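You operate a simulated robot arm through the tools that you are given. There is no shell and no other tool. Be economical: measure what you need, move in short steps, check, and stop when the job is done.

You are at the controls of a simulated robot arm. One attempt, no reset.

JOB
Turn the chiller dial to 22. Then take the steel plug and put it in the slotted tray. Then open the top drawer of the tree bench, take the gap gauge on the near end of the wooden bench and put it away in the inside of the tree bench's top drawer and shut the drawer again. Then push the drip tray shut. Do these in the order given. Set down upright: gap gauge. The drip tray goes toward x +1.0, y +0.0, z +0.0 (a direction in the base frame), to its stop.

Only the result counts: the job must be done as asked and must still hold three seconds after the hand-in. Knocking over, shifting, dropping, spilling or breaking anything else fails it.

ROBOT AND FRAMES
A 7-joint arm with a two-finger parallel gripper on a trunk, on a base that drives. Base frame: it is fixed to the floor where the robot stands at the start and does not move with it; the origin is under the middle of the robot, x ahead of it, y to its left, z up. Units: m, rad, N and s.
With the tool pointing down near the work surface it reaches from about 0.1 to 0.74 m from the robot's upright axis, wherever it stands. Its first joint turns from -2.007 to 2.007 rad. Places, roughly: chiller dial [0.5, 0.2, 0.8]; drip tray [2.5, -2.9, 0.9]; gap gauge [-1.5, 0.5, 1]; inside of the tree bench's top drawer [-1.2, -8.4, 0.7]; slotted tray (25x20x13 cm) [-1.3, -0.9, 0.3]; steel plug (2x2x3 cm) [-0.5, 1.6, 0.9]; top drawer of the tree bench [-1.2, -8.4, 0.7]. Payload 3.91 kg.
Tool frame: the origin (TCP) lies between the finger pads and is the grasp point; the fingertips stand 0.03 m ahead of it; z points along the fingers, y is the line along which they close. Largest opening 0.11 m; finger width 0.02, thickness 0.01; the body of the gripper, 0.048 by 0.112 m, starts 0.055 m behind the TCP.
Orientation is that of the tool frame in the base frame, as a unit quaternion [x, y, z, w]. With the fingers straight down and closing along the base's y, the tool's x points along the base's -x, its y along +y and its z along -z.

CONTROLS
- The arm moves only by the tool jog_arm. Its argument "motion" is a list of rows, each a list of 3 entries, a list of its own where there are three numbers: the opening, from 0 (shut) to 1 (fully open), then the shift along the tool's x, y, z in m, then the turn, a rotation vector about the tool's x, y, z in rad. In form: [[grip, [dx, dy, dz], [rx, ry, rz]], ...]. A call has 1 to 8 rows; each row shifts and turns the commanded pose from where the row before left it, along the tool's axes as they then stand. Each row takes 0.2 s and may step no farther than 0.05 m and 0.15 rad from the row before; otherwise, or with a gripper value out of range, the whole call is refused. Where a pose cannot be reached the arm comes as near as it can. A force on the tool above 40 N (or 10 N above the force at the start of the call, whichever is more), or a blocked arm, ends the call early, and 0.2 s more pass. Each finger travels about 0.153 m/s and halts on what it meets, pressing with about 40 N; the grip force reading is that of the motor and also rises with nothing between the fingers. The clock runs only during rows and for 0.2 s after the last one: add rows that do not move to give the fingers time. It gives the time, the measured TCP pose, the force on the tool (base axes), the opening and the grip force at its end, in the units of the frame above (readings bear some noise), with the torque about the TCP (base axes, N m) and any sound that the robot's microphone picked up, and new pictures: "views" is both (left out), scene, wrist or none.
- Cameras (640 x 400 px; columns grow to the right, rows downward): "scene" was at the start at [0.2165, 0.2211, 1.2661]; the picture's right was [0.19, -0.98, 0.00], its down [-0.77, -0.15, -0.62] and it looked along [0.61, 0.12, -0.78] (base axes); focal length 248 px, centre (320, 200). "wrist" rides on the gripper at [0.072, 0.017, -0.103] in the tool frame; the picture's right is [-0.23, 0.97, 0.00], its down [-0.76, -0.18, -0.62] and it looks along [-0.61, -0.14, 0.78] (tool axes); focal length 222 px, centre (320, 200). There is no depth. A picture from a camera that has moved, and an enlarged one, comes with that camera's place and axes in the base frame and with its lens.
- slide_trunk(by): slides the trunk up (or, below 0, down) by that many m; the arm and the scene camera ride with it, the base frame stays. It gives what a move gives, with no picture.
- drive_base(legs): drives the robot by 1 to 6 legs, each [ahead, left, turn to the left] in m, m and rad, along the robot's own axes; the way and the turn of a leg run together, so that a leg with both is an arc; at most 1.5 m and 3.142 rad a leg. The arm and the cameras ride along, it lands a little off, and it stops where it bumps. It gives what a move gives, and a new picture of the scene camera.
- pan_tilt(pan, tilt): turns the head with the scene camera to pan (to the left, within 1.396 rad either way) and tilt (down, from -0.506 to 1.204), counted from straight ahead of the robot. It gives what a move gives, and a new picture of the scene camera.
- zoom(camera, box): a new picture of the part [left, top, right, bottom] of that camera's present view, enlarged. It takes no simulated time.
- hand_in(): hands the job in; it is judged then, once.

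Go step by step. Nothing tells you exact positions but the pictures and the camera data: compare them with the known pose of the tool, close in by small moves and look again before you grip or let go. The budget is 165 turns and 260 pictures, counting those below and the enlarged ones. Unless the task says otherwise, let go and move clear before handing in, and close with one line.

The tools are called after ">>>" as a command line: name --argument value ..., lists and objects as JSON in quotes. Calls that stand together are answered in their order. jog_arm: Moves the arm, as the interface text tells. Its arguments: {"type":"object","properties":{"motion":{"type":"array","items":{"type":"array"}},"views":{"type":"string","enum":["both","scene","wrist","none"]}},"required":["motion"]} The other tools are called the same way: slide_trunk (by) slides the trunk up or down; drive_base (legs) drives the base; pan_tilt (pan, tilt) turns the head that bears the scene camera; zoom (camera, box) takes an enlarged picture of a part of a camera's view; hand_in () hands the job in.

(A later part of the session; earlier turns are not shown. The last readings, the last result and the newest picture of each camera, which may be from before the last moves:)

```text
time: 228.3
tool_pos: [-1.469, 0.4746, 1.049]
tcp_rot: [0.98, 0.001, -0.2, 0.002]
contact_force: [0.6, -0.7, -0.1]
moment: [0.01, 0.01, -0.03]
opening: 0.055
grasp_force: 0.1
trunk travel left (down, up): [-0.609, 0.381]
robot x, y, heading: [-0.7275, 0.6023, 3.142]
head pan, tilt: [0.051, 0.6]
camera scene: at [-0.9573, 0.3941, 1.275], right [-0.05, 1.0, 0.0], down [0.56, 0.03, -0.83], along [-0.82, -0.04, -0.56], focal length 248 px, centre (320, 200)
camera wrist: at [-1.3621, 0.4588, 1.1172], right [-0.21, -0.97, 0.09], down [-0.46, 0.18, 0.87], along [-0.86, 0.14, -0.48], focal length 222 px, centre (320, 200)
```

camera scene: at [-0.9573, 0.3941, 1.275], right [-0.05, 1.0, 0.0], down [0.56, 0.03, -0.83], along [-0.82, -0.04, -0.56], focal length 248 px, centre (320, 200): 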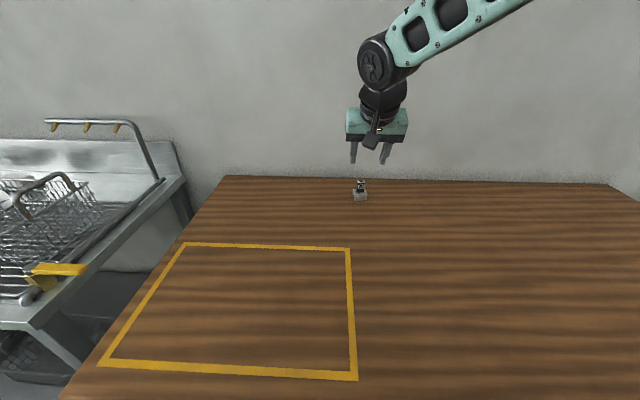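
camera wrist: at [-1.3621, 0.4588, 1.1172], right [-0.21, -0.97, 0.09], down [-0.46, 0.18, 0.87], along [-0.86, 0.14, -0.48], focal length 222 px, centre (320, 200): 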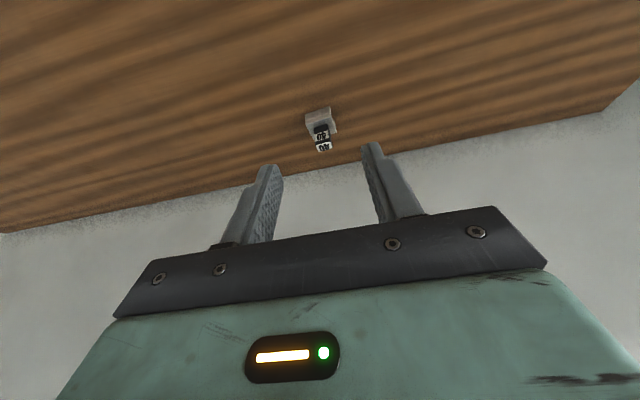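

>>> zoom --camera "scene" --box '[330, 165, 390, 210]'

>>> zoom --camera "wrist" --box '[280, 90, 360, 160]'

```text
8.89 times, centred on (360, 188) of scene
camera zoom: at [-0.9573, 0.3941, 1.275], right [-0.05, 1.0, 0.0], down [0.56, 0.03, -0.83], along [-0.82, -0.04, -0.56], focal length 2208 px, centre (-36, 311)
```

zoom: 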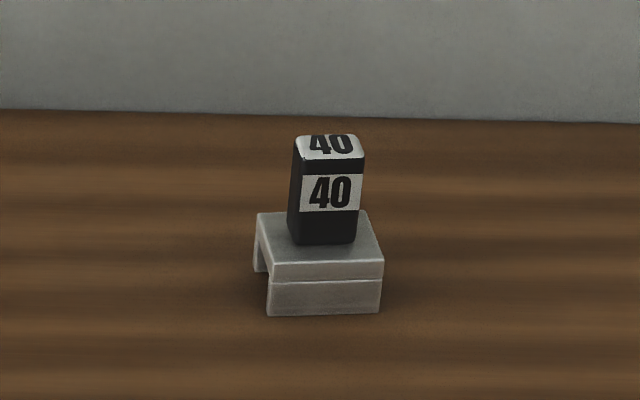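

```text
5.71 times, centred on (320, 125) of wrist
camera zoom: at [-1.3621, 0.4588, 1.1172], right [-0.21, -0.97, 0.09], down [-0.46, 0.18, 0.87], along [-0.86, 0.14, -0.48], focal length 1269 px, centre (320, 629)
```

zoom: 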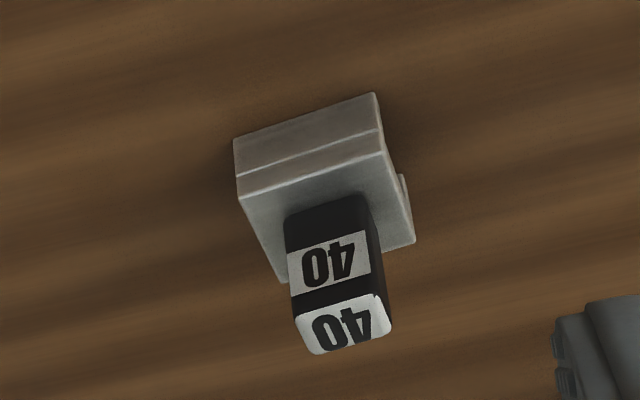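

Triangulated: bench top z≈0.860, gauge tab centred at (-1.58, 0.482) with its top at 0.920. I'll move above it.

>>> jog_arm --motion '[[0.5, [-0.0313, -0.0025, 0.0132], [0, 0, 0]], [0.5, [-0.0313, -0.0025, 0.0132], [0, 0, 0]], [0.5, [-0.0313, -0.0025, 0.0132], [0, 0, 0]], [0.5, [0.0156, 0, 0.0368], [0, 0, 0]], [0.5, [0.0136, 0, 0.0322], [0, 0, 0]]]'

>>> zoom --camera "scene" --box '[320, 140, 410, 210]'

```text
time: 229.5
tool_pos: [-1.5721, 0.4834, 0.9744]
tcp_rot: [0.98, 0.0, -0.199, 0.003]
contact_force: [1.8, -0.9, 0.6]
moment: [0.02, -0.01, 0.02]
opening: 0.055
grasp_force: 0.0
trunk travel left (down, up): [-0.609, 0.381]
robot x, y, heading: [-0.7247, 0.6008, 3.147]
head pan, tilt: [0.051, 0.6]
camera scene: at [-0.9572, 0.3942, 1.275], right [-0.05, 1.0, 0.0], down [0.56, 0.03, -0.83], along [-0.82, -0.04, -0.56], focal length 248 px, centre (320, 200)
camera wrist: at [-1.4639, 0.4668, 1.0421], right [-0.21, -0.97, 0.09], down [-0.46, 0.18, 0.87], along [-0.86, 0.14, -0.48], focal length 222 px, centre (320, 200)
```

scene: 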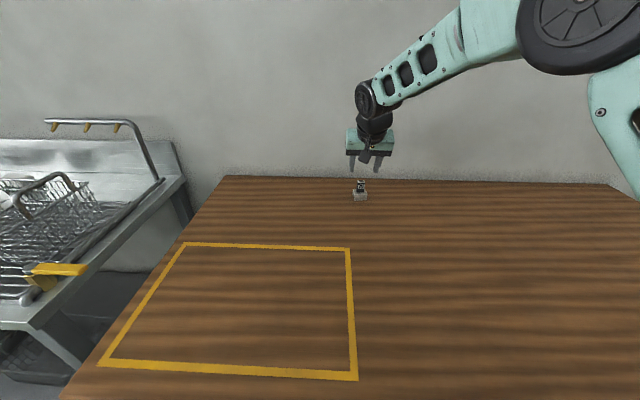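
wrist: 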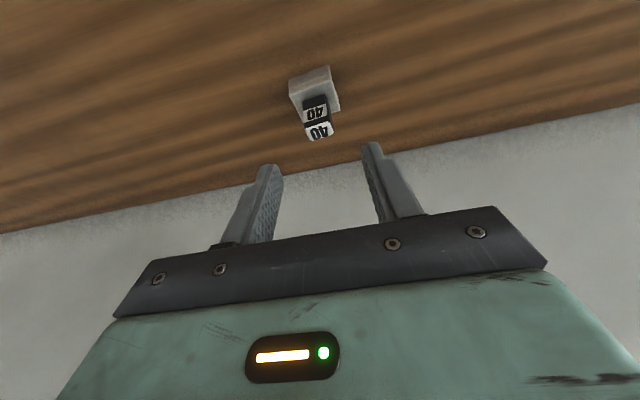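

```text
5.71 times, centred on (365, 175) of scene
camera zoom: at [-0.9572, 0.3942, 1.275], right [-0.05, 1.0, 0.0], down [0.56, 0.03, -0.83], along [-0.82, -0.04, -0.56], focal length 1420 px, centre (63, 343)
```

zoom: 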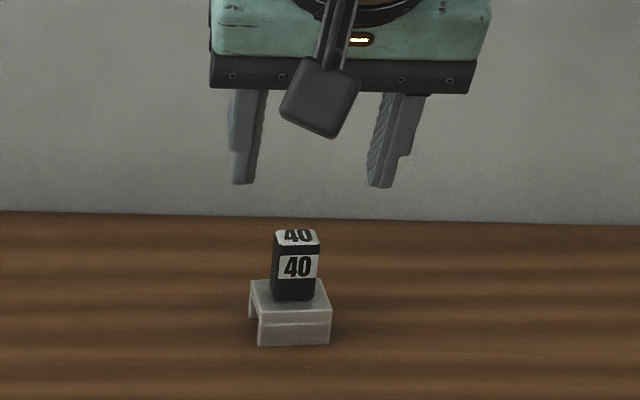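

Everything lines up. I'll lower onto the tab.

>>> jog_arm --motion '[[0.5, [0.0095, 0.003, 0.0225], [0, 0, 0]], [0.5, [0.0088, 0, 0.0207], [0, 0, 0]]]'

>>> zoom --camera "scene" --box '[320, 140, 410, 210]'

```text
time: 230.1
tool_pos: [-1.5724, 0.4795, 0.9278]
tcp_rot: [0.98, 0.0, -0.198, 0.002]
contact_force: [0.3, 0.5, 0.6]
moment: [0.01, -0.01, 0.02]
opening: 0.0551
grasp_force: 0.1
trunk travel left (down, up): [-0.609, 0.381]
robot x, y, heading: [-0.7268, 0.6035, 3.137]
head pan, tilt: [0.051, 0.6]
camera scene: at [-0.9573, 0.3942, 1.275], right [-0.05, 1.0, 0.0], down [0.56, 0.03, -0.83], along [-0.82, -0.04, -0.56], focal length 248 px, centre (320, 200)
camera wrist: at [-1.464, 0.4627, 0.9951], right [-0.21, -0.97, 0.09], down [-0.46, 0.18, 0.87], along [-0.86, 0.14, -0.48], focal length 222 px, centre (320, 200)
```

scene: 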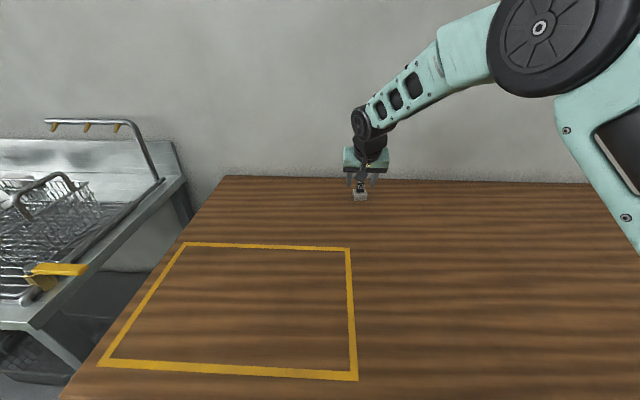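
wrist: 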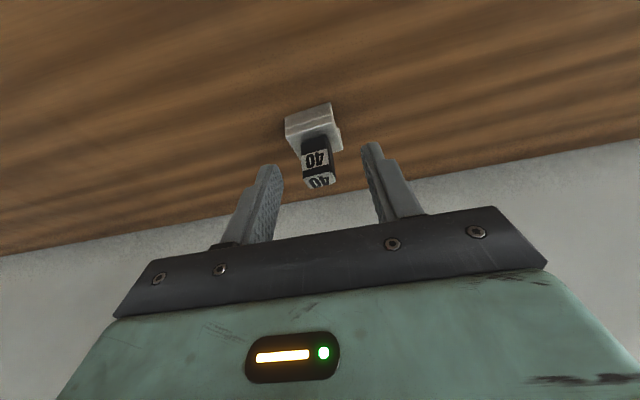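

```text
5.71 times, centred on (365, 175) of scene
camera zoom: at [-0.9573, 0.3942, 1.275], right [-0.05, 1.0, 0.0], down [0.56, 0.03, -0.83], along [-0.82, -0.04, -0.56], focal length 1420 px, centre (63, 343)
```

zoom: 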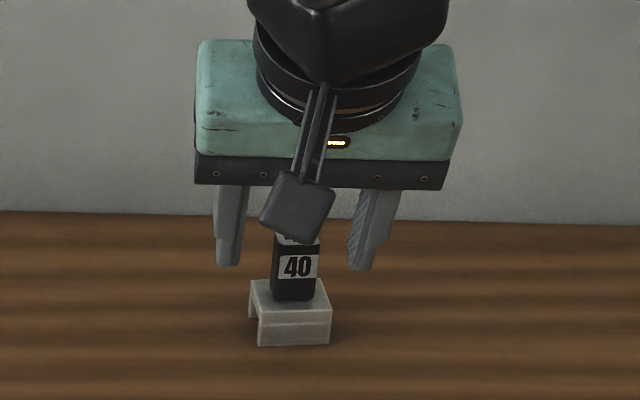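

The fingers flank the tab. I'll go 4 mm lower and close.

>>> jog_arm --motion '[[0.4, [0.0016, 0, 0.0037], [0, 0, 0]], [0.25, [0, 0, 0], [0, 0, 0]], [0.0, [0, 0, 0], [0, 0, 0]], [0.0, [0, 0, 0], [0, 0, 0]]]' --views "none"

>>> jog_arm --motion '[[0.0, [-0.0117, 0, -0.0276], [0, 0, 0]], [0.0, [-0.0156, 0, -0.0368], [0, 0, 0]]]'

>>> zoom --camera "wrist" --box '[260, 110, 390, 210]'

```text
time: 231.1
tool_pos: [-1.5719, 0.478, 0.9237]
tcp_rot: [0.98, 0.0, -0.198, 0.003]
contact_force: [-1.0, -0.2, -0.5]
moment: [-0.02, 0.01, -0.02]
opening: 0.0209
grasp_force: 40.1
trunk travel left (down, up): [-0.609, 0.381]
robot x, y, heading: [-0.7291, 0.6027, 3.142]
head pan, tilt: [0.051, 0.6]
```

```text
time: 231.7
tool_pos: [-1.5722, 0.479, 0.9935]
tcp_rot: [0.98, 0.0, -0.199, 0.002]
contact_force: [-0.1, -0.2, -1.5]
moment: [-0.01, 0.0, -0.04]
opening: 0.0211
grasp_force: 39.7
trunk travel left (down, up): [-0.609, 0.381]
robot x, y, heading: [-0.727, 0.5984, 3.144]
head pan, tilt: [0.051, 0.6]
camera scene: at [-0.9576, 0.394, 1.2748], right [-0.05, 1.0, 0.0], down [0.56, 0.03, -0.82], along [-0.82, -0.04, -0.57], focal length 248 px, centre (320, 200)
camera wrist: at [-1.4638, 0.462, 1.0608], right [-0.21, -0.97, 0.09], down [-0.46, 0.18, 0.87], along [-0.86, 0.14, -0.48], focal length 222 px, centre (320, 200)
```

scene: 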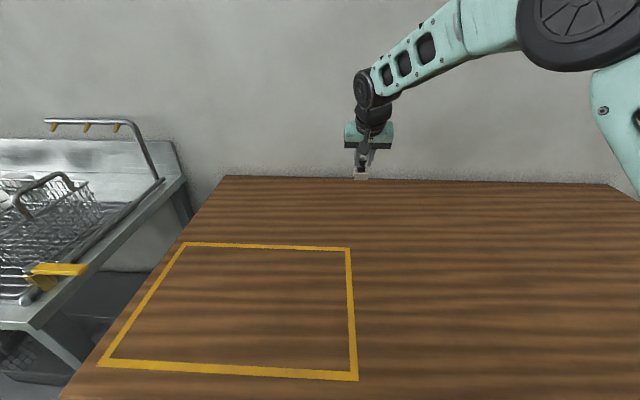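
wrist: 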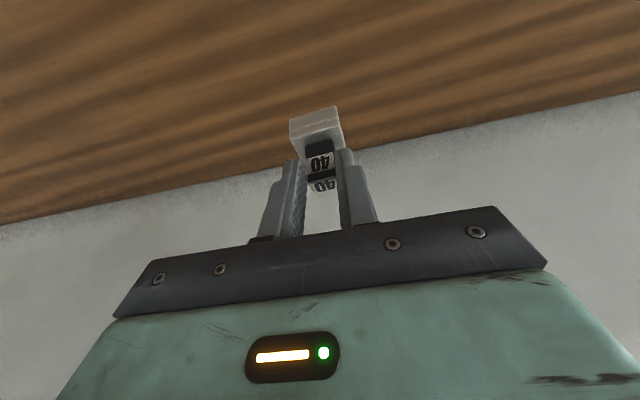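

```text
4.00 times, centred on (325, 160) of wrist
camera zoom: at [-1.4638, 0.462, 1.0608], right [-0.21, -0.97, 0.09], down [-0.46, 0.18, 0.87], along [-0.86, 0.14, -0.48], focal length 888 px, centre (300, 360)
```

zoom: 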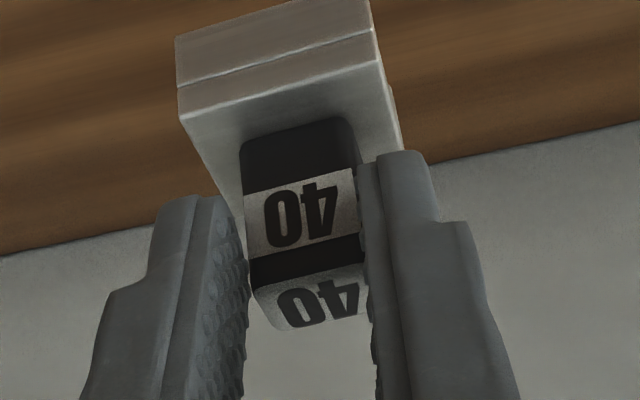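

The gauge is held; its base bottom is 0.064 m below the TCP. I'll raise and retract with the tilt kept constant.

>>> jog_arm --motion '[[0, [-0.0136, 0, -0.0322], [0, 0, 0]], [0, [-0.0136, 0, -0.0322], [0, 0, 0]], [0, [-0.0136, 0, -0.0322], [0, 0, 0]], [0, [0.0414, 0, -0.0175], [0, 0, 0]], [0, [0.0414, 0, -0.0175], [0, 0, 0]], [0, [0.0414, 0, -0.0175], [0, 0, 0]], [0, [0.0414, 0, -0.0175], [0, 0, 0]], [0, [0.0414, 0, -0.0175], [0, 0, 0]]]' --views "none"

>>> drive_base --legs '[[-0.45, 0, 0]]'

>>> jog_arm --motion '[[0, [0.0414, 0, -0.0175], [0, 0, 0]], [0, [0.0414, 0, -0.0175], [0, 0, 0]], [0, [0.0414, 0, -0.0175], [0, 0, 0]], [0, [0.0414, 0, -0.0175], [0, 0, 0]]]' --views "wrist"

```text
time: 233.5
tool_pos: [-1.3469, 0.4808, 1.0991]
tcp_rot: [0.98, 0.001, -0.198, 0.002]
contact_force: [-0.3, -0.1, -0.8]
moment: [0.03, -0.02, 0.0]
opening: 0.0209
grasp_force: 40.8
trunk travel left (down, up): [-0.609, 0.381]
robot x, y, heading: [-0.7328, 0.6041, 3.137]
head pan, tilt: [0.051, 0.6]
```

```text
time: 236.2
tool_pos: [-0.8944, 0.4795, 1.099]
tcp_rot: [0.98, 0.0, -0.199, 0.001]
contact_force: [-0.1, 0.3, -0.4]
moment: [-0.01, -0.01, 0.01]
opening: 0.021
grasp_force: 40.2
trunk travel left (down, up): [-0.609, 0.381]
robot x, y, heading: [-0.2706, 0.5976, 3.14]
head pan, tilt: [0.051, 0.6]
camera scene: at [-0.5046, 0.3933, 1.2749], right [-0.05, 1.0, 0.0], down [0.56, 0.03, -0.83], along [-0.82, -0.04, -0.56], focal length 248 px, centre (320, 200)
```

scene: 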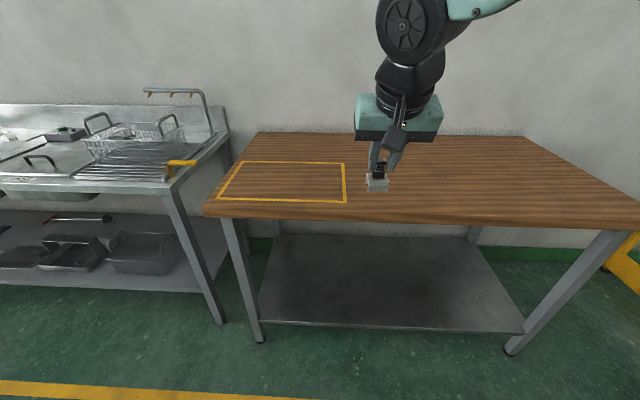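

```text
time: 237.2
tool_pos: [-0.714, 0.4794, 1.0983]
tcp_rot: [0.98, 0.001, -0.199, 0.003]
contact_force: [0.0, -0.4, -0.9]
moment: [-0.03, -0.03, 0.02]
opening: 0.0208
grasp_force: 39.9
trunk travel left (down, up): [-0.609, 0.381]
robot x, y, heading: [-0.2716, 0.6013, 3.142]
head pan, tilt: [0.051, 0.6]
camera wrist: at [-0.6056, 0.4631, 1.1651], right [-0.21, -0.97, 0.09], down [-0.46, 0.18, 0.87], along [-0.86, 0.14, -0.48], focal length 222 px, centre (320, 200)
```

wrist: 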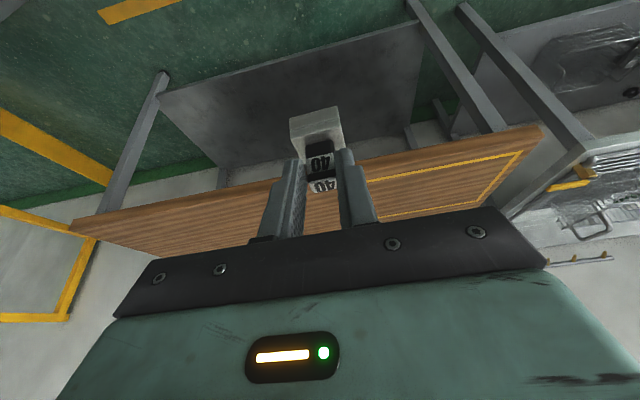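

I can strafe left (-y) all the way, keeping heading toward -x. First three legs:

>>> drive_base --legs '[[0, 1.45, 0], [0, 1.45, 0], [0, 1.45, 0]]'

```text
time: 258.1
tool_pos: [-0.677, -3.8801, 1.097]
tcp_rot: [0.98, 0.005, -0.199, 0.003]
contact_force: [0.2, -0.8, -0.4]
moment: [0.01, 0.0, -0.02]
opening: 0.0209
grasp_force: 40.2
trunk travel left (down, up): [-0.609, 0.381]
robot x, y, heading: [-0.2366, -3.7546, -3.134]
head pan, tilt: [0.051, 0.6]
camera scene: at [-0.4677, -3.964, 1.2749], right [-0.06, 1.0, 0.0], down [0.56, 0.03, -0.83], along [-0.82, -0.05, -0.56], focal length 248 px, centre (320, 200)
```

scene: 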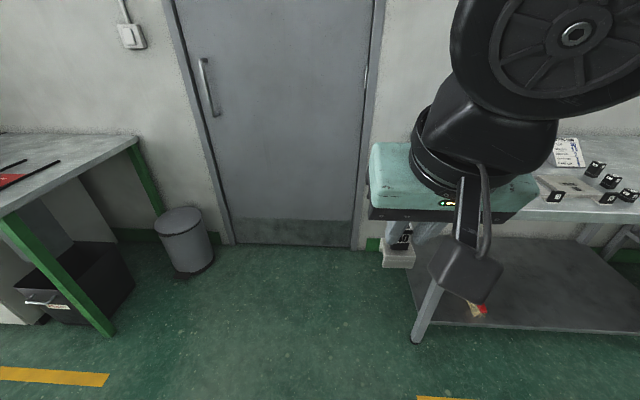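

>>> drive_base --legs '[[0, 1.47, -0.008], [0, 1.47, 0], [0, 1.47, 0]]'

>>> pan_tilt --pan 0.0 --tilt 0.8

```text
time: 279.2
tool_pos: [-0.7498, -8.2758, 1.0974]
tcp_rot: [0.98, -0.017, -0.198, -0.001]
contact_force: [-0.4, -0.3, -0.5]
moment: [0.05, -0.01, -0.01]
opening: 0.0209
grasp_force: 40.3
trunk travel left (down, up): [-0.609, 0.381]
robot x, y, heading: [-0.3057, -8.1702, 3.107]
head pan, tilt: [0.051, 0.6]
camera scene: at [-0.5446, -8.3687, 1.2749], right [-0.01, 1.0, 0.0], down [0.56, 0.01, -0.83], along [-0.82, -0.01, -0.56], focal length 248 px, centre (320, 200)
```

scene: 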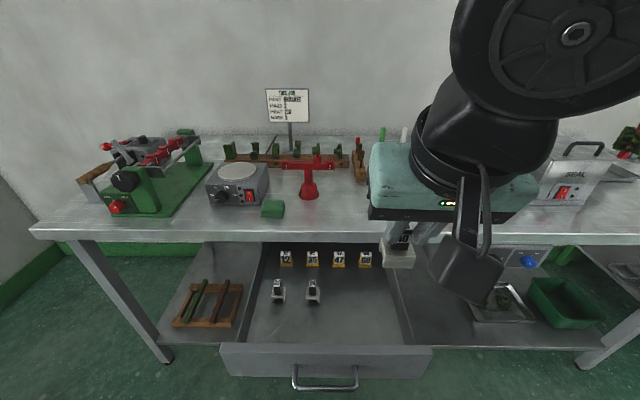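

```text
time: 279.9
tool_pos: [-0.7496, -8.2755, 1.099]
tcp_rot: [0.98, -0.018, -0.198, -0.002]
contact_force: [0.2, 0.7, -1.2]
moment: [0.01, 0.01, 0.0]
opening: 0.0211
grasp_force: 40.1
trunk travel left (down, up): [-0.609, 0.381]
robot x, y, heading: [-0.3073, -8.1693, 3.103]
head pan, tilt: [0.0, 0.799]
camera scene: at [-0.5368, -8.3646, 1.2581], right [0.04, 1.0, 0.0], down [0.72, -0.03, -0.7], along [-0.7, 0.03, -0.72], focal length 248 px, centre (320, 200)
```

scene: 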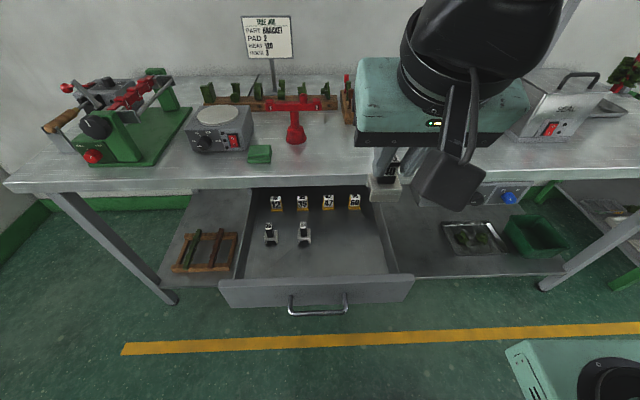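

>>> zoom --camera "scene" --box '[215, 175, 425, 320]'

```text
2.76 times, centred on (320, 248) of scene
camera zoom: at [-0.5368, -8.3646, 1.2581], right [0.04, 1.0, 0.0], down [0.72, -0.03, -0.7], along [-0.7, 0.03, -0.72], focal length 685 px, centre (320, 69)
```

zoom: 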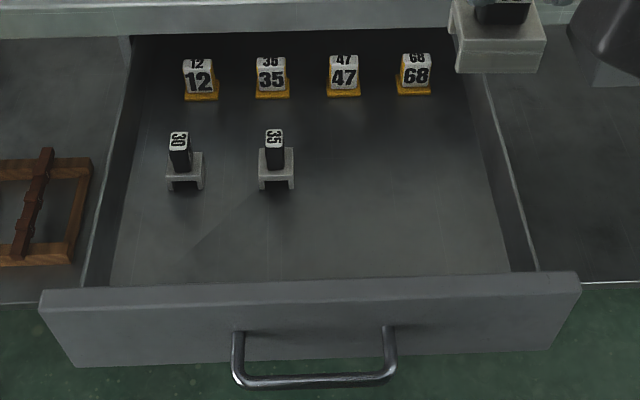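

Drawer floor is at z≈0.727 and the front wall top at ≈0.82. The free slot beside the "35" gauge, in front of 47, is about (-0.92, -8.305). I'll move over it.

>>> jog_arm --motion '[[0, [-0.0364, 0.009, 0.0154], [0, 0, 0]], [0, [-0.0364, 0.009, 0.0154], [0, 0, 0]], [0, [-0.0364, 0.009, 0.0154], [0, 0, 0]], [0, [-0.0364, 0.009, 0.0154], [0, 0, 0]]]' --views "none"

>>> slide_trunk --by -0.2

>>> jog_arm --motion '[[0, [0, 0, 0], [0, 0, 0]]]'

```text
time: 280.9
tool_pos: [-0.9098, -8.307, 1.0995]
tcp_rot: [0.98, -0.018, -0.2, -0.001]
contact_force: [0.7, 0.6, -0.1]
moment: [-0.01, -0.03, -0.01]
opening: 0.021
grasp_force: 40.5
trunk travel left (down, up): [-0.609, 0.381]
robot x, y, heading: [-0.308, -8.1711, 3.102]
head pan, tilt: [0.0, 0.799]
```

```text
time: 283.1
tool_pos: [-0.9104, -8.3073, 0.898]
tcp_rot: [0.98, -0.017, -0.198, -0.001]
contact_force: [-0.3, -0.6, -1.2]
moment: [0.0, -0.01, 0.0]
opening: 0.0207
grasp_force: 40.2
trunk travel left (down, up): [-0.409, 0.581]
robot x, y, heading: [-0.3074, -8.1726, 3.104]
head pan, tilt: [0.0, 0.799]
```

```text
time: 283.5
tool_pos: [-0.9102, -8.3058, 0.8982]
tcp_rot: [0.98, -0.016, -0.199, 0.0]
contact_force: [0.6, 0.3, -0.2]
moment: [0.0, -0.02, -0.04]
opening: 0.0207
grasp_force: 40.1
trunk travel left (down, up): [-0.409, 0.581]
robot x, y, heading: [-0.31, -8.1742, 3.107]
head pan, tilt: [0.0, 0.799]
camera scene: at [-0.5368, -8.3646, 1.0581], right [0.04, 1.0, 0.0], down [0.72, -0.03, -0.7], along [-0.7, 0.03, -0.72], focal length 248 px, centre (320, 200)
camera wrist: at [-0.8027, -8.3263, 0.9657], right [-0.24, -0.97, 0.09], down [-0.45, 0.2, 0.87], along [-0.86, 0.17, -0.48], focal length 222 px, centre (320, 200)
```

scene: 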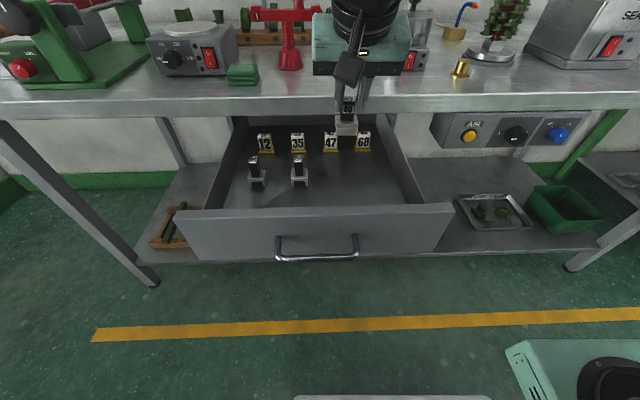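
wrist: 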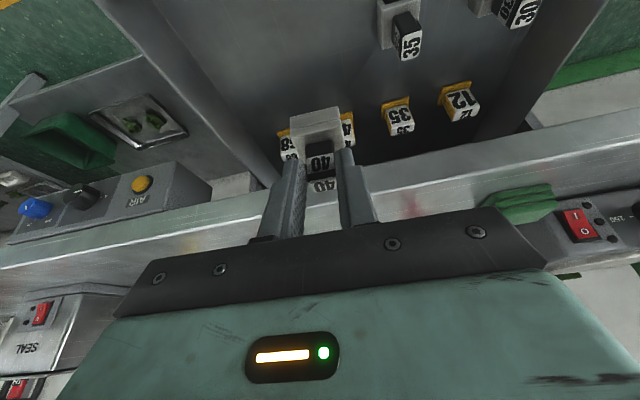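

>>> jog_arm --motion '[[0, [0.0117, 0, 0.0276], [0, 0, 0]], [0, [0.0117, 0, 0.0276], [0, 0, 0]], [0, [0.0117, 0, 0.0276], [0, 0, 0]]]'

>>> zoom --camera "scene" --box '[220, 100, 430, 230]'

```text
time: 284.3
tool_pos: [-0.9093, -8.3062, 0.8089]
tcp_rot: [0.98, -0.017, -0.199, -0.001]
contact_force: [0.1, 0.1, -1.2]
moment: [-0.02, -0.02, 0.01]
opening: 0.0208
grasp_force: 39.4
trunk travel left (down, up): [-0.409, 0.581]
robot x, y, heading: [-0.3092, -8.169, 3.106]
head pan, tilt: [0.0, 0.799]
camera scene: at [-0.5368, -8.3645, 1.0581], right [0.04, 1.0, 0.0], down [0.72, -0.03, -0.7], along [-0.7, 0.03, -0.72], focal length 248 px, centre (320, 200)
camera wrist: at [-0.802, -8.3265, 0.8755], right [-0.24, -0.97, 0.09], down [-0.45, 0.2, 0.87], along [-0.86, 0.17, -0.48], focal length 222 px, centre (320, 200)
```

scene: 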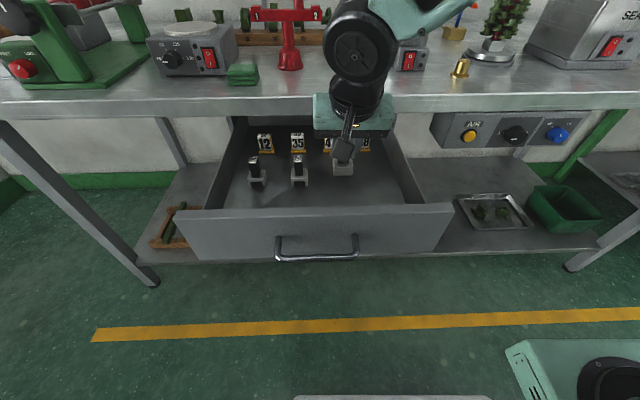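
wrist: 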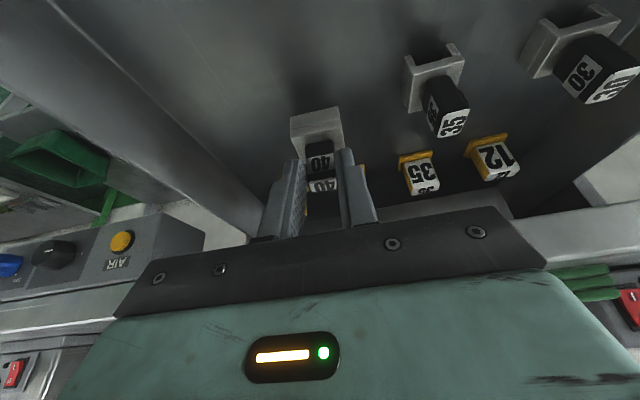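

```text
3.05 times, centred on (325, 165) of scene
camera zoom: at [-0.5368, -8.3645, 1.0581], right [0.04, 1.0, 0.0], down [0.72, -0.03, -0.7], along [-0.7, 0.03, -0.72], focal length 757 px, centre (305, 307)
```

zoom: 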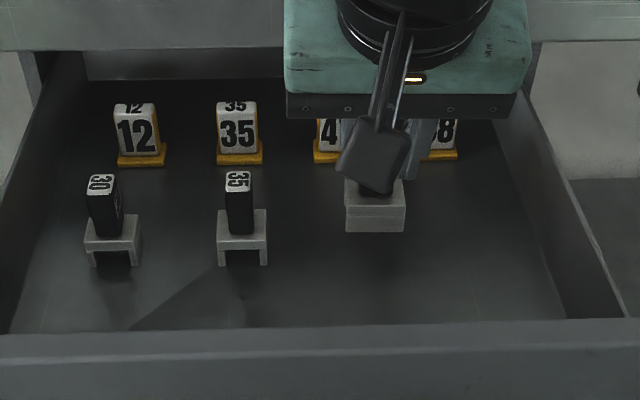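

About 2–3 cm left to the drawer floor. I'll lower slowly in small steps.

>>> jog_arm --motion '[[0, [0.0031, 0, 0.0074], [0, 0, 0]], [0, [0.0016, 0, 0.0037], [0, 0, 0]]]' --views "none"

>>> jog_arm --motion '[[0, [0.0016, 0, 0.0037], [0, 0, 0]], [0, [0, 0, 0], [0, 0, 0]]]' --views "none"

>>> jog_arm --motion '[[0, [0.0016, 0, 0.0037], [0, 0, 0]], [0, [0, 0, 0], [0, 0, 0]]]' --views "none"

```text
time: 284.9
tool_pos: [-0.9091, -8.3071, 0.7964]
tcp_rot: [0.98, -0.017, -0.2, -0.001]
contact_force: [0.4, -0.7, 0.2]
moment: [0.0, -0.06, 0.01]
opening: 0.0207
grasp_force: 40.1
trunk travel left (down, up): [-0.409, 0.581]
robot x, y, heading: [-0.3087, -8.1707, 3.104]
head pan, tilt: [0.0, 0.799]
```

```text
time: 285.5
tool_pos: [-0.9097, -8.3069, 0.7938]
tcp_rot: [0.98, -0.017, -0.199, -0.002]
contact_force: [0.6, -0.6, -0.9]
moment: [0.0, 0.0, -0.01]
opening: 0.0207
grasp_force: 39.8
trunk travel left (down, up): [-0.409, 0.581]
robot x, y, heading: [-0.3082, -8.1711, 3.098]
head pan, tilt: [0.0, 0.799]
```

```text
time: 286.1
tool_pos: [-0.9096, -8.3074, 0.7904]
tcp_rot: [0.98, -0.017, -0.2, 0.0]
contact_force: [-1.4, 2.0, 17.7]
moment: [0.27, 0.34, -0.03]
opening: 0.0209
grasp_force: 40.0
trunk travel left (down, up): [-0.409, 0.581]
robot x, y, heading: [-0.3087, -8.1683, 3.102]
head pan, tilt: [0.0, 0.799]
```

Contact with the floor at TCP z 0.790, as predicted. I'll release the gauge.

>>> jog_arm --motion '[[0.25, [0, 0, 0], [0, 0, 0]], [0.4, [0, 0, 0], [0, 0, 0]], [0.4, [0, 0, 0], [0, 0, 0]]]' --views "wrist"

```text
time: 286.9
tool_pos: [-0.9104, -8.3073, 0.7884]
tcp_rot: [0.98, -0.017, -0.198, -0.001]
contact_force: [0.6, -0.3, -0.1]
moment: [0.0, -0.01, -0.03]
opening: 0.0441
grasp_force: 0.0
trunk travel left (down, up): [-0.409, 0.581]
robot x, y, heading: [-0.3045, -8.1693, 3.106]
head pan, tilt: [0.0, 0.799]
camera wrist: at [-0.8026, -8.3269, 0.8558], right [-0.24, -0.97, 0.09], down [-0.45, 0.2, 0.87], along [-0.86, 0.17, -0.48], focal length 222 px, centre (320, 200)
```

wrist: 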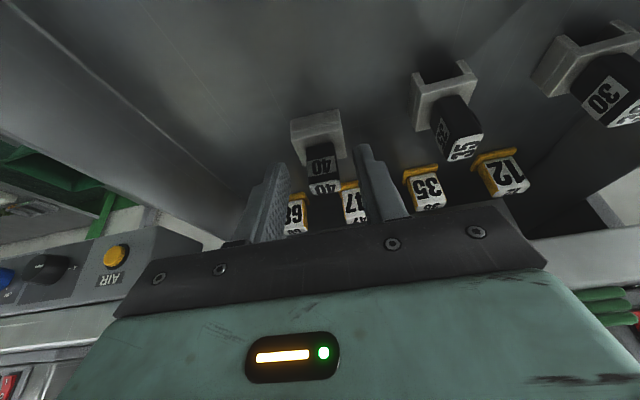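

It stands upright. I'll lift straight up.

>>> jog_arm --motion '[[0.4, [-0.0117, 0, -0.0276], [0, 0, 0]], [0.4, [-0.0117, 0, -0.0276], [0, 0, 0]], [0.4, [-0.0156, 0, -0.0368], [0, 0, 0]]]' --views "none"

>>> slide_trunk --by 0.2

>>> jog_arm --motion '[[0.4, [0.0414, 0, -0.0175], [0, 0, 0]], [0.4, [0.0414, 0, -0.0175], [0, 0, 0]], [0.4, [0.0414, 0, -0.0175], [0, 0, 0]], [0.4, [0.0414, 0, -0.0175], [0, 0, 0]]]' --views "scene"

>>> zoom --camera "scene" --box '[215, 175, 425, 320]'

```text
time: 287.7
tool_pos: [-0.9094, -8.3045, 0.8884]
tcp_rot: [0.98, -0.016, -0.199, -0.001]
contact_force: [-0.2, -0.2, 0.1]
moment: [-0.04, 0.02, -0.02]
opening: 0.0439
grasp_force: 0.1
trunk travel left (down, up): [-0.409, 0.581]
robot x, y, heading: [-0.306, -8.1689, 3.104]
head pan, tilt: [0.0, 0.799]
```

```text
time: 289.8
tool_pos: [-0.9106, -8.3053, 1.0887]
tcp_rot: [0.98, -0.018, -0.199, -0.002]
contact_force: [0.4, 0.0, 0.3]
moment: [0.01, -0.01, -0.01]
opening: 0.044
grasp_force: 0.0
trunk travel left (down, up): [-0.609, 0.381]
robot x, y, heading: [-0.3068, -8.1724, 3.097]
head pan, tilt: [0.0, 0.799]
```

```text
time: 290.8
tool_pos: [-0.7312, -8.3118, 1.0895]
tcp_rot: [0.98, -0.018, -0.199, -0.002]
contact_force: [-0.2, 0.2, 0.3]
moment: [-0.03, -0.02, 0.02]
opening: 0.0438
grasp_force: 0.2
trunk travel left (down, up): [-0.609, 0.381]
robot x, y, heading: [-0.3064, -8.1721, 3.108]
head pan, tilt: [0.0, 0.799]
camera scene: at [-0.5372, -8.3646, 1.258], right [0.04, 1.0, 0.0], down [0.72, -0.03, -0.7], along [-0.7, 0.03, -0.72], focal length 248 px, centre (320, 200)
```

scene: 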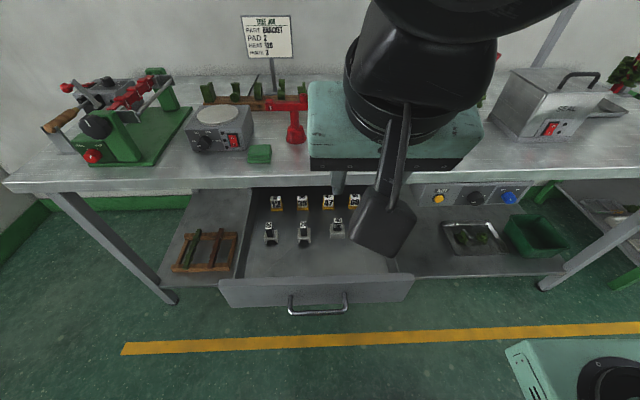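

```text
2.76 times, centred on (320, 248) of scene
camera zoom: at [-0.5372, -8.3646, 1.258], right [0.04, 1.0, 0.0], down [0.72, -0.03, -0.7], along [-0.7, 0.03, -0.72], focal length 685 px, centre (320, 69)
```

zoom: 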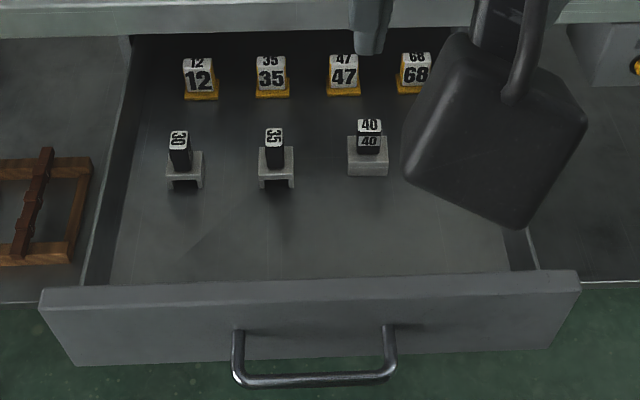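

All three gauges stand upright, "40" included. To shut the drawer I'll close the fingers, tilt a bit more and push on the handle bar at its centre, clear of the table edge.

>>> jog_arm --motion '[[0.2, [0.036, 0.02, -0.0155], [0, 0, 0]], [0, [0.036, 0.025, -0.0155], [0, 0, 0]], [0, [0, 0, 0], [0, -0.15, 0]], [0, [0, 0, 0], [0, -0.15, 0]], [0, [0, 0, 0], [0, 0, 0]]]' --views "none"

>>> slide_trunk --by -0.27

>>> jog_arm --motion '[[0, [0, 0, 0], [0, 0, 0]]]'

```text
time: 292.2
tool_pos: [-0.706, -8.3407, 1.0946]
tcp_rot: [0.935, -0.098, -0.339, -0.021]
contact_force: [0.5, 0.0, -0.3]
moment: [0.03, 0.0, 0.01]
opening: 0.0002
grasp_force: 37.6
trunk travel left (down, up): [-0.609, 0.381]
robot x, y, heading: [-0.3102, -8.169, 3.103]
head pan, tilt: [0.0, 0.799]
stopped in row 5: the arm was blocked; the commanded pose is now the measured one
```

```text
time: 295.0
tool_pos: [-0.705, -8.3397, 0.8242]
tcp_rot: [0.935, -0.098, -0.339, -0.023]
contact_force: [-0.3, -0.1, 0.8]
moment: [0.03, -0.01, -0.02]
opening: 0.0
grasp_force: 37.6
trunk travel left (down, up): [-0.339, 0.651]
robot x, y, heading: [-0.306, -8.1683, 3.104]
head pan, tilt: [0.0, 0.799]
```

```text
time: 295.4
tool_pos: [-0.7052, -8.3383, 0.8245]
tcp_rot: [0.936, -0.098, -0.339, -0.023]
contact_force: [0.5, -0.2, -0.5]
moment: [-0.01, 0.0, 0.01]
opening: 0.0
grasp_force: 37.7
trunk travel left (down, up): [-0.339, 0.651]
robot x, y, heading: [-0.3047, -8.1714, 3.108]
head pan, tilt: [0.0, 0.799]
camera scene: at [-0.5126, -8.3641, 0.9608], right [0.06, 1.0, 0.0], down [0.93, -0.06, -0.37], along [-0.37, 0.02, -0.93], focal length 248 px, centre (320, 200)
camera wrist: at [-0.5883, -8.378, 0.8579], right [-0.36, -0.92, 0.17], down [-0.14, 0.23, 0.96], along [-0.92, 0.33, -0.22], focal length 222 px, centre (320, 200)
```

scene: 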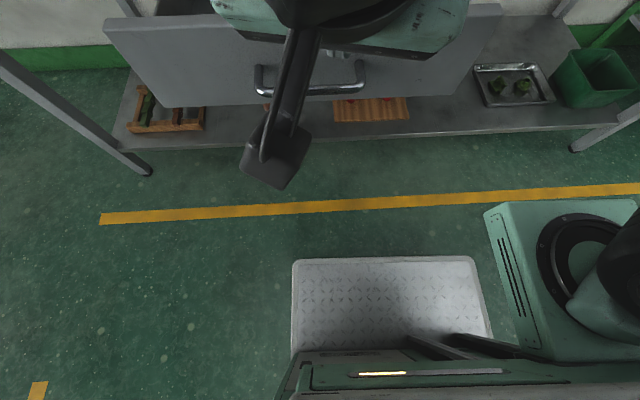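
wrist: 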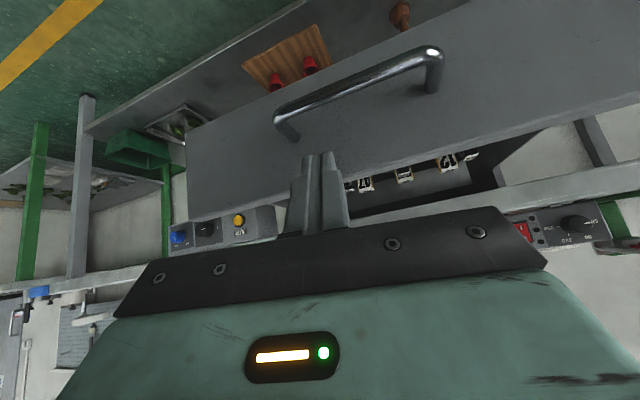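

The arm bumped the robot's own head when folded this close. I'll back the base up, extend the arm away from the head, and re-aim the camera.

>>> drive_base --legs '[[-0.2, 0, 0.03]]'

>>> jog_arm --motion '[[0, [-0.03, 0, 0.025], [0, 0, 0]], [0, [-0.03, 0, 0.025], [0, 0, 0]], [0, [-0.03, 0, 0.025], [0, 0, 0]]]' --views "none"

>>> pan_tilt --pan 0.0 --tilt 0.7

```text
time: 297.0
tool_pos: [-0.5006, -8.3563, 0.8239]
tcp_rot: [0.937, -0.084, -0.339, -0.019]
contact_force: [-0.3, 0.0, 0.8]
moment: [-0.01, 0.02, -0.01]
opening: 0.0
grasp_force: 37.7
trunk travel left (down, up): [-0.339, 0.651]
robot x, y, heading: [-0.1053, -8.1713, 3.139]
head pan, tilt: [0.0, 0.799]
camera scene: at [-0.3052, -8.3752, 0.961], right [0.02, 1.0, 0.0], down [0.93, -0.02, -0.37], along [-0.37, 0.01, -0.93], focal length 248 px, centre (320, 200)
```

scene: 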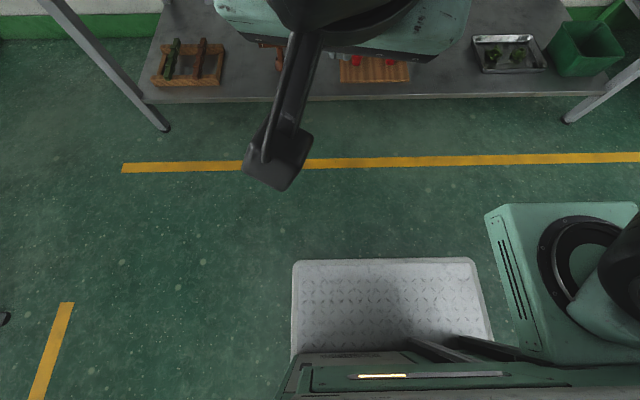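

```text
time: 297.8
tool_pos: [-0.6149, -8.3342, 0.825]
tcp_rot: [0.937, -0.082, -0.341, -0.017]
contact_force: [0.2, 1.0, -0.2]
moment: [0.02, 0.0, 0.0]
opening: 0.0
grasp_force: 38.2
trunk travel left (down, up): [-0.339, 0.651]
robot x, y, heading: [-0.1081, -8.1753, 3.14]
head pan, tilt: [0.0, 0.799]
```

```text
time: 298.4
tool_pos: [-0.6146, -8.3342, 0.8258]
tcp_rot: [0.937, -0.082, -0.339, -0.017]
contact_force: [-0.7, -0.7, -0.1]
moment: [0.04, 0.03, 0.01]
opening: 0.0
grasp_force: 38.2
trunk travel left (down, up): [-0.339, 0.651]
robot x, y, heading: [-0.1074, -8.1696, 3.134]
head pan, tilt: [0.0, 0.7]
camera scene: at [-0.3333, -8.3762, 0.9963], right [0.0, 1.0, 0.0], down [0.64, 0.0, -0.76], along [-0.76, 0.0, -0.64], focal length 248 px, centre (320, 200)
```

scene: 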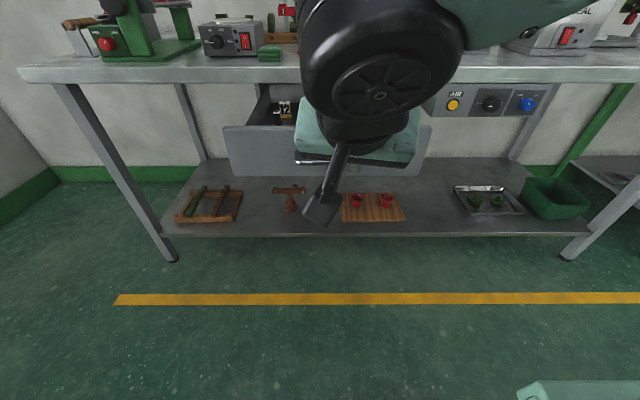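

Head recovered. I'll correct the yaw, centre on the handle and lower to its height.

>>> jog_arm --motion '[[0, [0, 0, 0], [-0.0525, 0.002, -0.0635]], [0, [0, 0, 0], [-0.0525, 0.002, -0.0635]], [0, [0.0191, 0.0115, 0.0231], [0, 0, 0]], [0, [0.0191, 0.0115, 0.0231], [0, 0, 0]]]'

```text
time: 299.4
tool_pos: [-0.6147, -8.3605, 0.7641]
tcp_rot: [0.94, -0.005, -0.34, 0.011]
contact_force: [0.0, -0.7, 0.6]
moment: [0.01, -0.01, 0.04]
opening: 0.0
grasp_force: 37.7
trunk travel left (down, up): [-0.339, 0.651]
robot x, y, heading: [-0.1055, -8.1742, 3.142]
head pan, tilt: [0.0, 0.7]
camera scene: at [-0.3333, -8.3761, 0.9963], right [0.0, 1.0, 0.0], down [0.64, 0.0, -0.76], along [-0.76, 0.0, -0.64], focal length 248 px, centre (320, 200)
camera wrist: at [-0.4922, -8.3759, 0.7981], right [-0.18, -0.97, 0.17], down [-0.19, 0.2, 0.96], along [-0.97, 0.14, -0.22], focal length 222 px, centre (320, 200)
```

scene: 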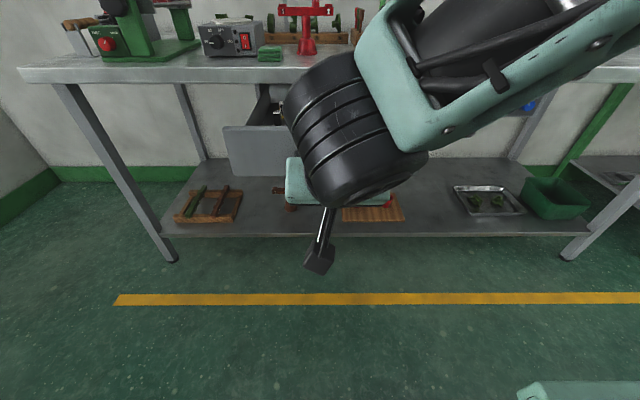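
wrist: 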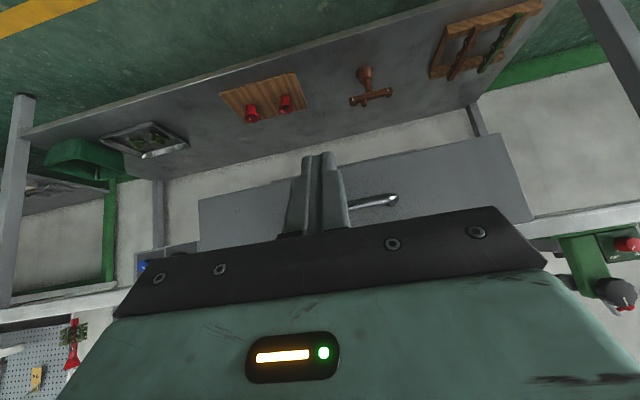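

Aligned with the handle bar. I'll push by driving forward.

>>> drive_base --legs '[[0.3, 0, 0]]'

```text
time: 301.5
tool_pos: [-0.9142, -8.3579, 0.765]
tcp_rot: [0.94, -0.007, -0.34, 0.01]
contact_force: [-0.4, -0.8, 0.7]
moment: [0.0, -0.03, -0.01]
opening: 0.0
grasp_force: 37.9
trunk travel left (down, up): [-0.339, 0.651]
robot x, y, heading: [-0.4022, -8.1714, 3.136]
head pan, tilt: [0.0, 0.7]
camera scene: at [-0.6326, -8.3743, 0.9963], right [0.01, 1.0, 0.0], down [0.64, 0.0, -0.76], along [-0.76, 0.0, -0.64], focal length 248 px, centre (320, 200)
```

scene: 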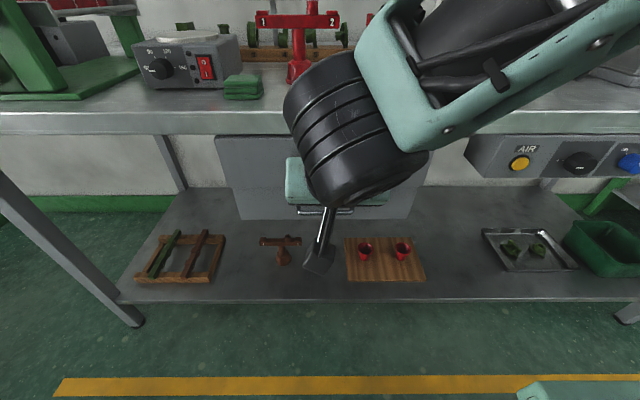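

>>> drive_base --legs '[[0.055, 0, 0]]'

>>> jog_arm --motion '[[0, [0, 0, 0], [0, 0, 0]]]' --views "wrist"

```text
time: 302.4
tool_pos: [-0.9689, -8.3576, 0.7652]
tcp_rot: [0.941, -0.006, -0.339, 0.01]
contact_force: [0.1, 0.5, 0.2]
moment: [0.01, 0.01, 0.04]
opening: 0.0002
grasp_force: 37.6
trunk travel left (down, up): [-0.339, 0.651]
robot x, y, heading: [-0.4596, -8.1723, 3.137]
head pan, tilt: [0.0, 0.7]
camera scene: at [-0.6877, -8.374, 0.9963], right [0.01, 1.0, 0.0], down [0.64, 0.0, -0.76], along [-0.76, 0.0, -0.64], focal length 248 px, centre (320, 200)
```

scene: 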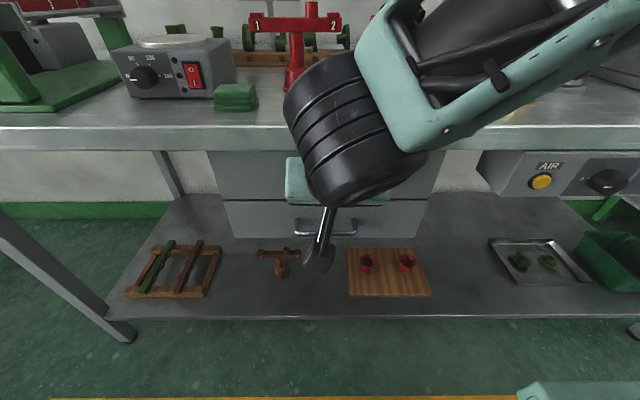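

```text
time: 302.8
tool_pos: [-0.9688, -8.356, 0.765]
tcp_rot: [0.94, -0.006, -0.34, 0.009]
contact_force: [-0.3, 1.1, 0.3]
moment: [-0.02, 0.0, -0.01]
opening: 0.0002
grasp_force: 38.3
trunk travel left (down, up): [-0.339, 0.651]
robot x, y, heading: [-0.4603, -8.169, 3.131]
head pan, tilt: [0.0, 0.7]
camera wrist: at [-0.8466, -8.3734, 0.7983], right [-0.18, -0.97, 0.17], down [-0.19, 0.2, 0.96], along [-0.97, 0.14, -0.22], focal length 222 px, centre (320, 200)
```

wrist: 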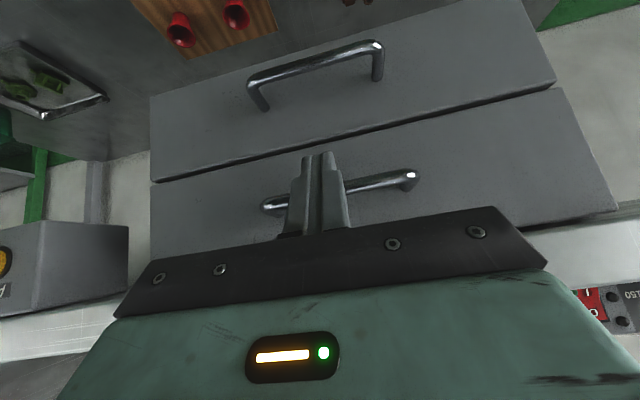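

Nearly shut. I'll push further in small arm steps until the stop is felt.

>>> jog_arm --motion '[[0, [-0.0077, 0, 0.0064], [0, 0, 0]], [0, [-0.0077, 0, 0.0064], [0, 0, 0]], [0, [-0.0077, 0, 0.0064], [0, 0, 0]]]' --views "wrist"

```text
time: 303.4
tool_pos: [-0.9779, -8.3578, 0.7613]
tcp_rot: [0.942, -0.002, -0.335, 0.01]
contact_force: [1.9, 0.2, -0.8]
moment: [0.02, -0.03, -0.05]
opening: 0.0
grasp_force: 37.8
trunk travel left (down, up): [-0.339, 0.651]
robot x, y, heading: [-0.4587, -8.1713, 3.133]
head pan, tilt: [0.0, 0.7]
stopped in row 2: the force on the tool passed its limit at 79 N (the readings are from after the stop); the commanded pose is now the measured one
camera wrist: at [-0.8554, -8.3739, 0.796], right [-0.17, -0.97, 0.16], down [-0.2, 0.2, 0.96], along [-0.96, 0.13, -0.23], focal length 222 px, centre (320, 200)
```

wrist: 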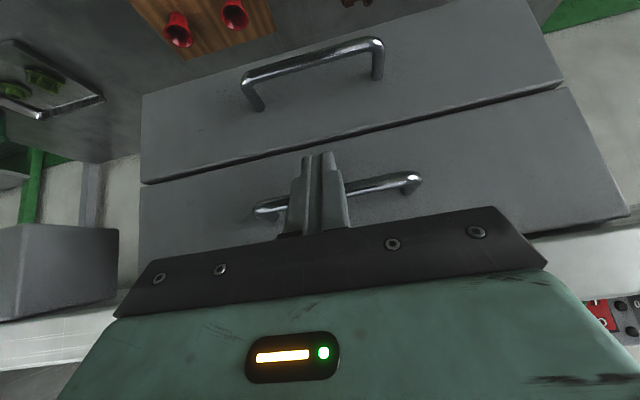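

The stop was reached. I'll back away and check that it's flush.

>>> drive_base --legs '[[-0.25, 0, 0]]'

>>> jog_arm --motion '[[0, [0, 0, 0], [0, 0, 0]]]' --views "wrist"

>>> zoom --camera "wrist" --box '[180, 100, 540, 240]'

```text
time: 305.2
tool_pos: [-0.7262, -8.3596, 0.7614]
tcp_rot: [0.942, -0.002, -0.335, 0.01]
contact_force: [0.1, -0.5, 0.2]
moment: [-0.01, 0.0, -0.01]
opening: 0.0001
grasp_force: 37.4
trunk travel left (down, up): [-0.339, 0.651]
robot x, y, heading: [-0.2079, -8.1718, 3.138]
head pan, tilt: [0.0, 0.7]
camera scene: at [-0.4356, -8.3755, 0.9963], right [0.0, 1.0, 0.0], down [0.64, 0.0, -0.76], along [-0.76, 0.0, -0.64], focal length 248 px, centre (320, 200)
```

scene: 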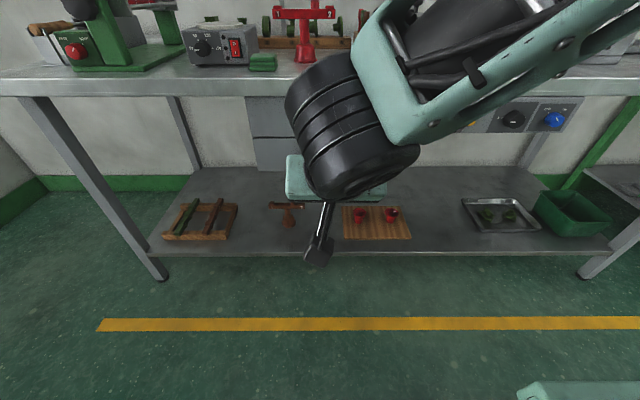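

```text
time: 305.6
tool_pos: [-0.7271, -8.3592, 0.76]
tcp_rot: [0.942, -0.001, -0.335, 0.01]
contact_force: [0.1, 0.2, -0.2]
moment: [0.05, -0.02, -0.03]
opening: 0.0
grasp_force: 38.0
trunk travel left (down, up): [-0.339, 0.651]
robot x, y, heading: [-0.2081, -8.1746, 3.139]
head pan, tilt: [0.0, 0.7]
camera wrist: at [-0.6042, -8.3757, 0.7961], right [-0.17, -0.97, 0.16], down [-0.2, 0.2, 0.96], along [-0.96, 0.13, -0.23], focal length 222 px, centre (320, 200)
```

wrist: 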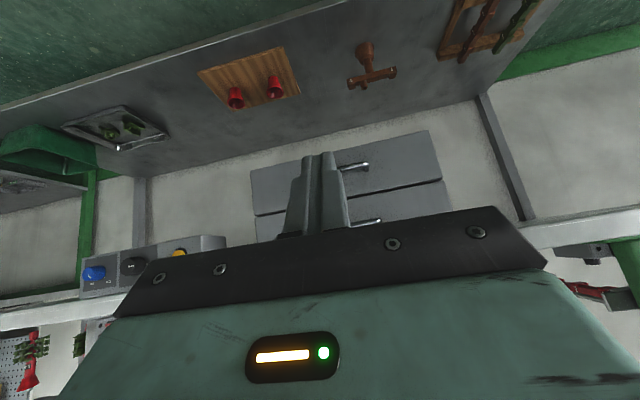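

```text
1.78 times, centred on (360, 170) of wrist
camera zoom: at [-0.6042, -8.3757, 0.7961], right [-0.17, -0.97, 0.16], down [-0.2, 0.2, 0.96], along [-0.96, 0.13, -0.23], focal length 395 px, centre (249, 253)
```

zoom: 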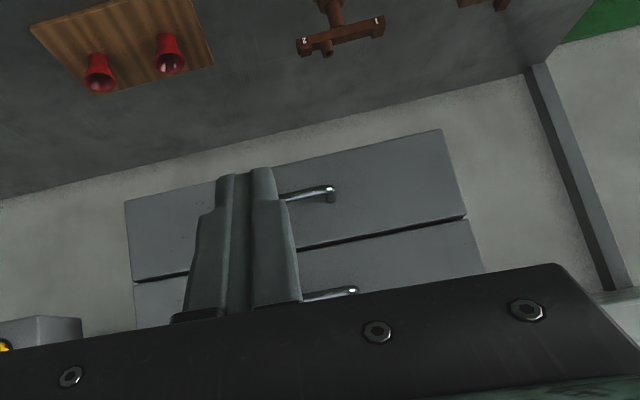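

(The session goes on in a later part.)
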